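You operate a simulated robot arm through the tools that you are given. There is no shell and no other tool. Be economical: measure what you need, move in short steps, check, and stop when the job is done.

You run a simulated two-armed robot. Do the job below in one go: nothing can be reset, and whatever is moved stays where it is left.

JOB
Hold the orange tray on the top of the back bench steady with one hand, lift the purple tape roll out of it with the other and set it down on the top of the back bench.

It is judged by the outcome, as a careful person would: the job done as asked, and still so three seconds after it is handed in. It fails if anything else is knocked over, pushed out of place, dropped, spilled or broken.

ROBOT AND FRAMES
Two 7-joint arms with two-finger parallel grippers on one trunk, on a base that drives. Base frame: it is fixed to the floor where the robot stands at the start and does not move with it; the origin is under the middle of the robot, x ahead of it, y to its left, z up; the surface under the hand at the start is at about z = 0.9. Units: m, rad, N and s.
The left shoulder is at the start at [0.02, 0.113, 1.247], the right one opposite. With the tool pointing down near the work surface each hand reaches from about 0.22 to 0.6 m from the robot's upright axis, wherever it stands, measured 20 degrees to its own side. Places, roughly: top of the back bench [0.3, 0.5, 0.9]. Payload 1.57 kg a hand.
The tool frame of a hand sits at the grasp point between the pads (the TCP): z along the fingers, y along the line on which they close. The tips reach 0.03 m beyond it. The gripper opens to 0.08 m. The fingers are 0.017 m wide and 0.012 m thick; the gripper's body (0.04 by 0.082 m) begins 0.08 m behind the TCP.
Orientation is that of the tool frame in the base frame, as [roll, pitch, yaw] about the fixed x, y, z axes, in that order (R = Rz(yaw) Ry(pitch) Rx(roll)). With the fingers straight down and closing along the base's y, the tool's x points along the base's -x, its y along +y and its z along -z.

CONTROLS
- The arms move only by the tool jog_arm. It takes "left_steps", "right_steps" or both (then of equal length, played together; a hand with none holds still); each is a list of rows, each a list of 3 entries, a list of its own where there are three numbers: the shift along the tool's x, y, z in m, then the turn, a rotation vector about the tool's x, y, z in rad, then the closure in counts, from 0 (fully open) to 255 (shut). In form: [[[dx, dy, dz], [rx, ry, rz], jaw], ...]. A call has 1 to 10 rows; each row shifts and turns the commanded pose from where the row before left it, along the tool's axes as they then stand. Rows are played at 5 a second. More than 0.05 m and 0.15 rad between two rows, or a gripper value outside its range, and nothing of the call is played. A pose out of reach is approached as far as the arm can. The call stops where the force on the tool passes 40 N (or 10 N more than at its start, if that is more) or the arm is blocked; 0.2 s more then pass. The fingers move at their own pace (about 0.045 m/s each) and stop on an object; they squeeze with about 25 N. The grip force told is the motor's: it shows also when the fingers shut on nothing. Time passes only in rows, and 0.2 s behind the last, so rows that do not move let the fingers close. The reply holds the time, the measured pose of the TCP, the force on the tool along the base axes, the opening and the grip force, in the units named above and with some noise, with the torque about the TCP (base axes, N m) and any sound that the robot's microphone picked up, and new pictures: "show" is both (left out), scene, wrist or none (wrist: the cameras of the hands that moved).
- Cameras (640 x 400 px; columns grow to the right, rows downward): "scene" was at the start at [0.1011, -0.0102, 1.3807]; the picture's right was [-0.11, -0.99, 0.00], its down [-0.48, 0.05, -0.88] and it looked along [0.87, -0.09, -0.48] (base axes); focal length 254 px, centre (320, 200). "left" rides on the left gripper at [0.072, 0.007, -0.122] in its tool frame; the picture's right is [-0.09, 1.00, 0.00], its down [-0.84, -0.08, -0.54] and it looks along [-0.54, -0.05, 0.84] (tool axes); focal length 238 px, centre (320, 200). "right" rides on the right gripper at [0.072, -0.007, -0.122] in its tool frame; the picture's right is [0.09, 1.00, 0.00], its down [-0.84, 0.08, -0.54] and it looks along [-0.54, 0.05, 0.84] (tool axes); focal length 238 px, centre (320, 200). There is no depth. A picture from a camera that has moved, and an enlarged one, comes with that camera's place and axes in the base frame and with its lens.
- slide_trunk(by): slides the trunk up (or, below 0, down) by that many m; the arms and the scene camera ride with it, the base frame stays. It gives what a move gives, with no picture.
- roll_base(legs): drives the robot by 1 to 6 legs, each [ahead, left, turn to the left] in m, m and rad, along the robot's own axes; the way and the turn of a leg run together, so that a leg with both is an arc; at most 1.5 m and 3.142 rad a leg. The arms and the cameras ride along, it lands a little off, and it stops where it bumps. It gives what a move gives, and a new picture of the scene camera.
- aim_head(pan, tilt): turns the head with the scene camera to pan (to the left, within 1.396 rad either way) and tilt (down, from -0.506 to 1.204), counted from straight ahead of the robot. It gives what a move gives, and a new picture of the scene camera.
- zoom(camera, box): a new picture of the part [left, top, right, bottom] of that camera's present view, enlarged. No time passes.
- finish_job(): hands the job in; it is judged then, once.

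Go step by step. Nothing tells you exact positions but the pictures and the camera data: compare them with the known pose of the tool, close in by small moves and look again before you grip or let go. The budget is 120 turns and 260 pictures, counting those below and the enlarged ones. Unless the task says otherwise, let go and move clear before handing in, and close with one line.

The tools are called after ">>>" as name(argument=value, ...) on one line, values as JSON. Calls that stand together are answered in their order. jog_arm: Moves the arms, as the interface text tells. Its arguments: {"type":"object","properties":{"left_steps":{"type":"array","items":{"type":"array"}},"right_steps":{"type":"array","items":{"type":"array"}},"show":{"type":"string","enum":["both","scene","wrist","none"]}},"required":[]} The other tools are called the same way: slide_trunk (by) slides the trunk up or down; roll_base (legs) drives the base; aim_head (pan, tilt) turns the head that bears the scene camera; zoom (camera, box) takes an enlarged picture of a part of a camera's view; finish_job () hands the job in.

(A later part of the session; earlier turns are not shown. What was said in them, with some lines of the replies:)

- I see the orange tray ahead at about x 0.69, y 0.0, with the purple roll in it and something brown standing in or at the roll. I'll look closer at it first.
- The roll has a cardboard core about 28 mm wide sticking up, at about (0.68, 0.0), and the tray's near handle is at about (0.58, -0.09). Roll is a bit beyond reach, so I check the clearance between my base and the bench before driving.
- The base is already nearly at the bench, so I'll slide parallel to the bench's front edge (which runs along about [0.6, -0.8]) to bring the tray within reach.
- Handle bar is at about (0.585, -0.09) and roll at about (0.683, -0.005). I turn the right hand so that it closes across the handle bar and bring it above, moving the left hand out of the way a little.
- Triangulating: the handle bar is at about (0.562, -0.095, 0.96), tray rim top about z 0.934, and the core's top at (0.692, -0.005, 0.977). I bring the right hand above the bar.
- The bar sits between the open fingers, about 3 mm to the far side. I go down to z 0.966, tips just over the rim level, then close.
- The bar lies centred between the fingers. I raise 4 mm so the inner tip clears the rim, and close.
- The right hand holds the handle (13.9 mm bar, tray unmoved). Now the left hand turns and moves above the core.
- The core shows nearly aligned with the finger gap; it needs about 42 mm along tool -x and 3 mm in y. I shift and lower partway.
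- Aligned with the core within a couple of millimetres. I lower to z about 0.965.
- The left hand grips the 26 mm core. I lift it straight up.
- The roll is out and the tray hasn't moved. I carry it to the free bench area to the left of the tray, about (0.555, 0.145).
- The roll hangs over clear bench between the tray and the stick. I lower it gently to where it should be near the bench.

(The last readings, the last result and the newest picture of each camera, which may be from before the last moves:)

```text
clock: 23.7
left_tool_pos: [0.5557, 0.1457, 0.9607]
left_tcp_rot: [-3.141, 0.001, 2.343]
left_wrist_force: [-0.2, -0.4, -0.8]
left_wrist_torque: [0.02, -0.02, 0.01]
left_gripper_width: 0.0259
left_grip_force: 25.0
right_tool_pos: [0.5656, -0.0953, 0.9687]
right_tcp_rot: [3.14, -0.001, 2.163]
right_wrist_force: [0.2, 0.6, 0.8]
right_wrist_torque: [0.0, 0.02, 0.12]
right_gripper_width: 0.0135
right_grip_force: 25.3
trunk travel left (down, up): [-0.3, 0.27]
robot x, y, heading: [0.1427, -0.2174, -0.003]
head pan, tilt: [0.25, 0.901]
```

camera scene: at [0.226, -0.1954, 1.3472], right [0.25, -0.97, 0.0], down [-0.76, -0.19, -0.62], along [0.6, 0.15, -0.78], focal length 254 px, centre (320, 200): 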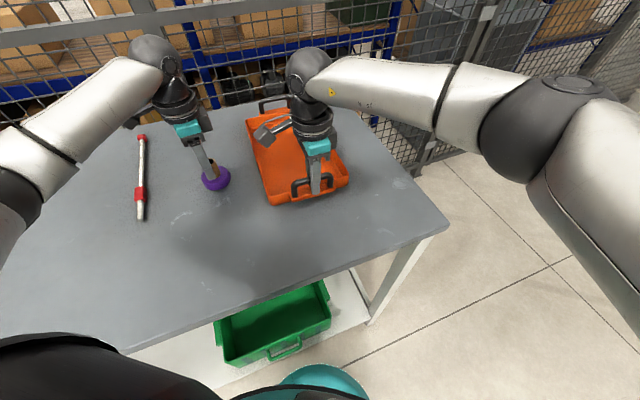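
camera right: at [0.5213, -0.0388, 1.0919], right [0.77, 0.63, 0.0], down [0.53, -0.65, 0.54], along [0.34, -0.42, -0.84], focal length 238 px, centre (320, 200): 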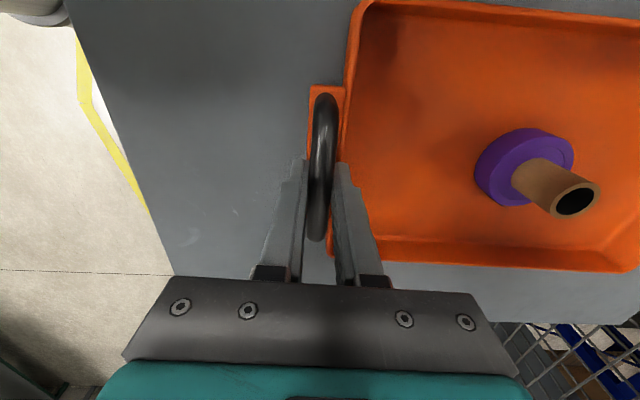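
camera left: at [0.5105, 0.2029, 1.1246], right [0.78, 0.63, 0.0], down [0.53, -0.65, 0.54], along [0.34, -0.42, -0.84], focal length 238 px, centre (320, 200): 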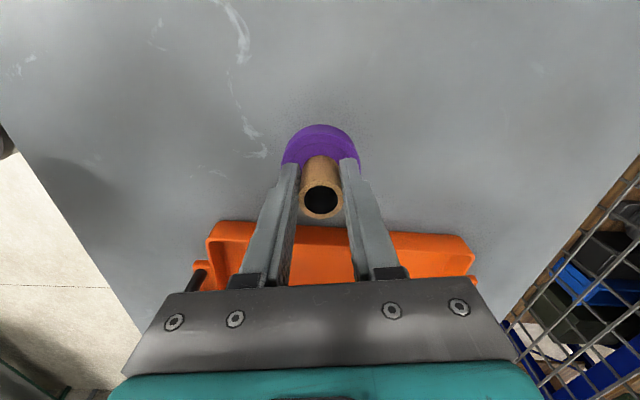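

The roll isn't touching the bench yet (no upward force), so I continue down in small steps.

>>> jog_arm(left_steps=[[[0, 0, 0.0015], [0, 0, 0], 255], [[0, 0, 0.0015], [0, 0, 0], 255], [[0, 0, 0], [0, 0, 0], 255]], show="wrist")

>>> zoom(camera="scene", box=[160, 110, 260, 200])

```text
clock: 24.5
left_tool_pos: [0.5552, 0.146, 0.9604]
left_tcp_rot: [3.14, 0.004, 2.342]
left_wrist_force: [-0.6, 0.4, 17.8]
left_wrist_torque: [0.04, 0.14, -0.09]
left_gripper_width: 0.0258
left_grip_force: 25.0
right_tool_pos: [0.5651, -0.0951, 0.9689]
right_tcp_rot: [3.14, 0.0, 2.163]
right_wrist_force: [0.1, 0.6, 0.0]
right_wrist_torque: [0.02, 0.04, 0.1]
right_gripper_width: 0.0136
right_grip_force: 25.1
trunk travel left (down, up): [-0.3, 0.27]
robot x, y, heading: [0.1418, -0.214, -0.005]
head pan, tilt: [0.25, 0.901]
camera left: at [0.5095, 0.2024, 1.082], right [0.78, 0.63, 0.0], down [0.53, -0.65, 0.54], along [0.34, -0.42, -0.84], focal length 238 px, centre (320, 200)
```

left: 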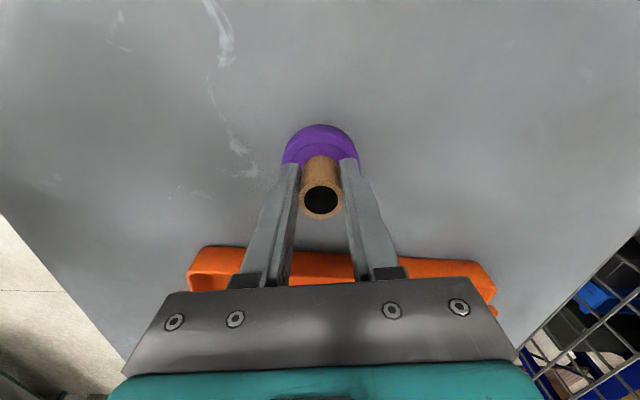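

```text
4.44 times, centred on (210, 155) of scene
camera zoom: at [0.2252, -0.1963, 1.3475], right [0.25, -0.97, 0.0], down [-0.76, -0.19, -0.62], along [0.6, 0.15, -0.78], focal length 1128 px, centre (809, 400)
```

zoom: 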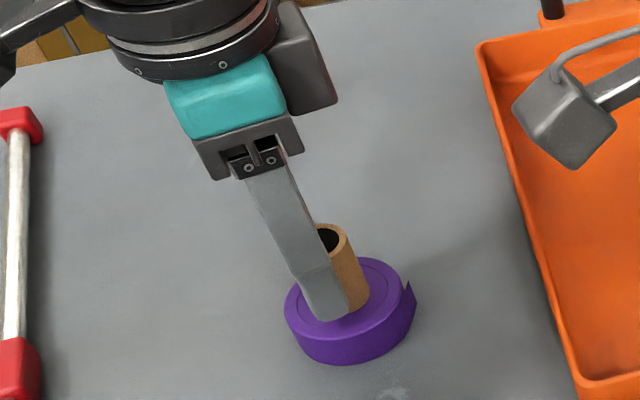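

Contact with the bench shows (17.8 N upward). I ease off 2 mm, open the left hand slowly and rise clear.

>>> jog_arm(left_steps=[[[0, 0, -0.002], [0, 0, 0], 255], [[0, 0, 0], [0, 0, 0], 150], [[0, 0, 0], [0, 0, 0], 0], [[0, 0, 0], [0, 0, 0], 0], [[0, 0, 0], [0, 0, 0], 0]], show="wrist")

```text
clock: 25.7
left_tool_pos: [0.553, 0.145, 0.9604]
left_tcp_rot: [3.141, -0.002, 2.342]
left_wrist_force: [0.4, -0.9, 0.4]
left_wrist_torque: [0.0, -0.01, -0.03]
left_gripper_width: 0.0802
left_grip_force: 0.0
right_tool_pos: [0.5661, -0.0946, 0.9685]
right_tcp_rot: [3.141, -0.002, 2.162]
right_wrist_force: [-0.2, -0.4, 1.4]
right_wrist_torque: [-0.06, -0.03, 0.12]
right_gripper_width: 0.0134
right_grip_force: 24.5
trunk travel left (down, up): [-0.3, 0.27]
robot x, y, heading: [0.1383, -0.213, -0.001]
head pan, tilt: [0.25, 0.901]
camera left: at [0.5092, 0.2023, 1.0816], right [0.78, 0.63, 0.0], down [0.53, -0.65, 0.54], along [0.34, -0.42, -0.84], focal length 238 px, centre (320, 200)
```

left: 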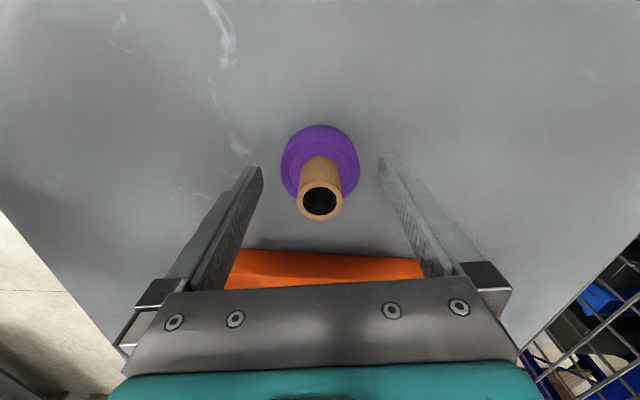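

The roll stands free on the bench. I raise the left hand, and open the right hand in place.

>>> jog_arm(left_steps=[[[0, 0, -0.02], [0, 0, 0], 0], [[0, 0, -0.03], [0, 0, 0], 0], [[0, 0, -0.04], [0, 0, 0], 0], [[0, 0, -0.04], [0, 0, 0], 0], [[0, 0, 0], [0, 0, 0], 0]], right_steps=[[[0, 0, 0], [0, 0, 0], 200], [[0, 0, 0], [0, 0, 0], 120], [[0, 0, 0], [0, 0, 0], 60], [[0, 0, 0], [0, 0, 0], 60], [[0, 0, 0], [0, 0, 0], 60]])

```text
clock: 26.9
left_tool_pos: [0.5544, 0.1426, 1.0921]
left_tcp_rot: [-3.14, -0.001, 2.342]
left_wrist_force: [-0.2, 0.3, 0.1]
left_wrist_torque: [0.0, 0.03, 0.01]
left_gripper_width: 0.0798
left_grip_force: 0.0
right_tool_pos: [0.5658, -0.0949, 0.9697]
right_tcp_rot: [3.141, -0.002, 2.162]
right_wrist_force: [0.6, -0.1, 0.6]
right_wrist_torque: [0.0, -0.03, 0.01]
right_gripper_width: 0.061
right_grip_force: 0.1
trunk travel left (down, up): [-0.3, 0.27]
robot x, y, heading: [0.1402, -0.2118, -0.003]
head pan, tilt: [0.25, 0.901]
camera scene: at [0.2263, -0.1954, 1.3472], right [0.25, -0.97, 0.0], down [-0.76, -0.19, -0.62], along [0.6, 0.15, -0.78], focal length 254 px, centre (320, 200)
camera right: at [0.5212, -0.0388, 1.0916], right [0.78, 0.63, 0.0], down [0.53, -0.65, 0.54], along [0.34, -0.42, -0.84], focal length 238 px, centre (320, 200)
camera left: at [0.5091, 0.1993, 1.2136], right [0.78, 0.63, 0.0], down [0.53, -0.65, 0.54], along [0.34, -0.42, -0.84], focal length 238 px, centre (320, 200)
```

scene: 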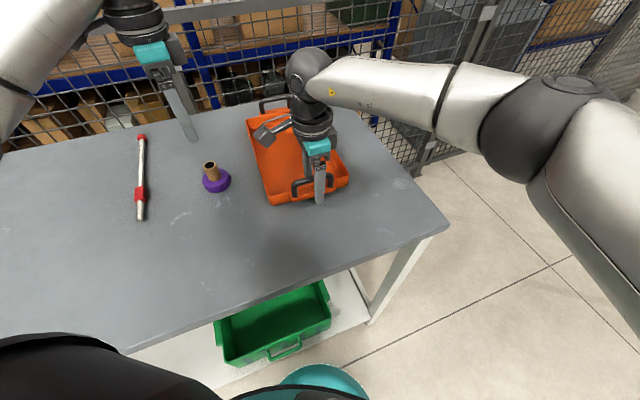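
right: 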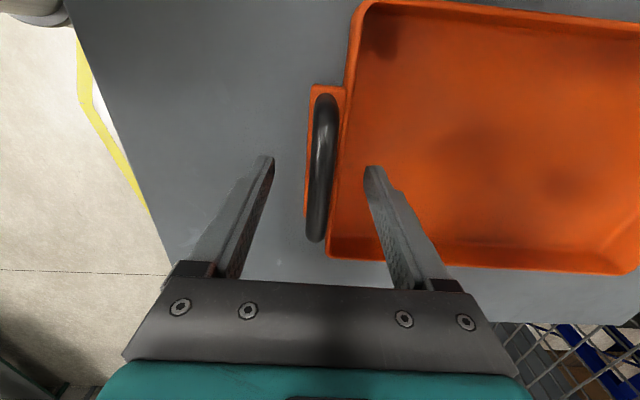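
left: 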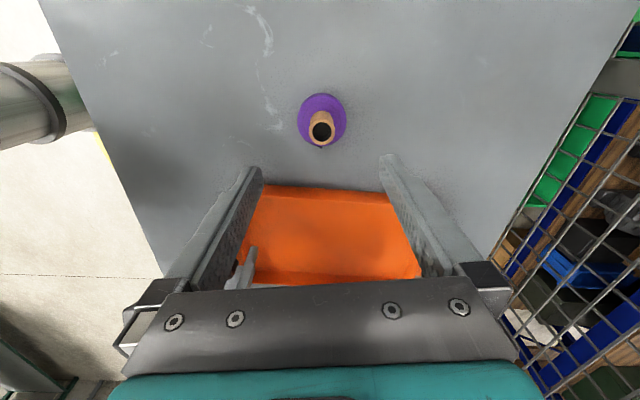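

Both are released, the roll stands upright on the bench and the tray is in place. I raise the right hand clear.

>>> jog_arm(right_steps=[[[0, 0, -0.02], [0, 0, 0], 60], [[0, 0, -0.03], [0, 0, 0], 60], [[0, 0, -0.04], [0, 0, 0], 60], [[0, 0, -0.04], [0, 0, 0], 60], [[0, 0, 0], [0, 0, 0], 60]], show="scene")

```text
clock: 28.1
left_tool_pos: [0.5532, 0.1416, 1.0901]
left_tcp_rot: [-3.14, 0.0, 2.341]
left_wrist_force: [0.2, 0.2, 1.2]
left_wrist_torque: [0.01, -0.02, 0.03]
left_gripper_width: 0.0804
left_grip_force: 0.0
right_tool_pos: [0.5673, -0.0945, 1.1012]
right_tcp_rot: [3.14, 0.0, 2.163]
right_wrist_force: [0.2, -1.1, -0.3]
right_wrist_torque: [0.03, -0.03, 0.0]
right_gripper_width: 0.0611
right_grip_force: 0.1
trunk travel left (down, up): [-0.3, 0.27]
robot x, y, heading: [0.1409, -0.215, -0.004]
head pan, tilt: [0.25, 0.901]
camera scene: at [0.2263, -0.1956, 1.3472], right [0.25, -0.97, 0.0], down [-0.76, -0.19, -0.62], along [0.6, 0.15, -0.78], focal length 254 px, centre (320, 200)
```

scene: 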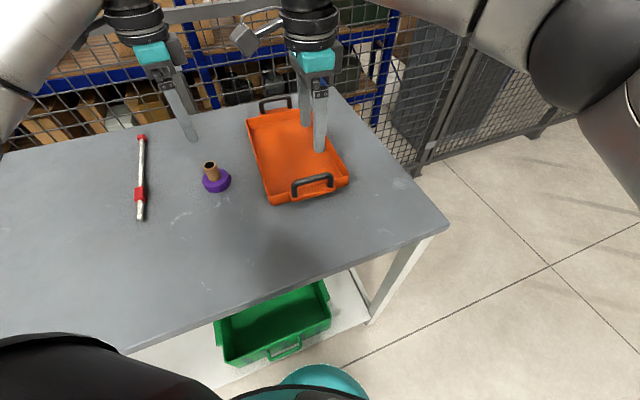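

The roll stands on the bench, the tray and stick are where they were, and both hands are clear, so I hand in.

>>> finish_job()

```text
The job is handed in.
```

The purple tape roll is out of the orange tray and standing upright on top of the back bench; the tray was held steady by its handle throughout, and nothing else was moved.
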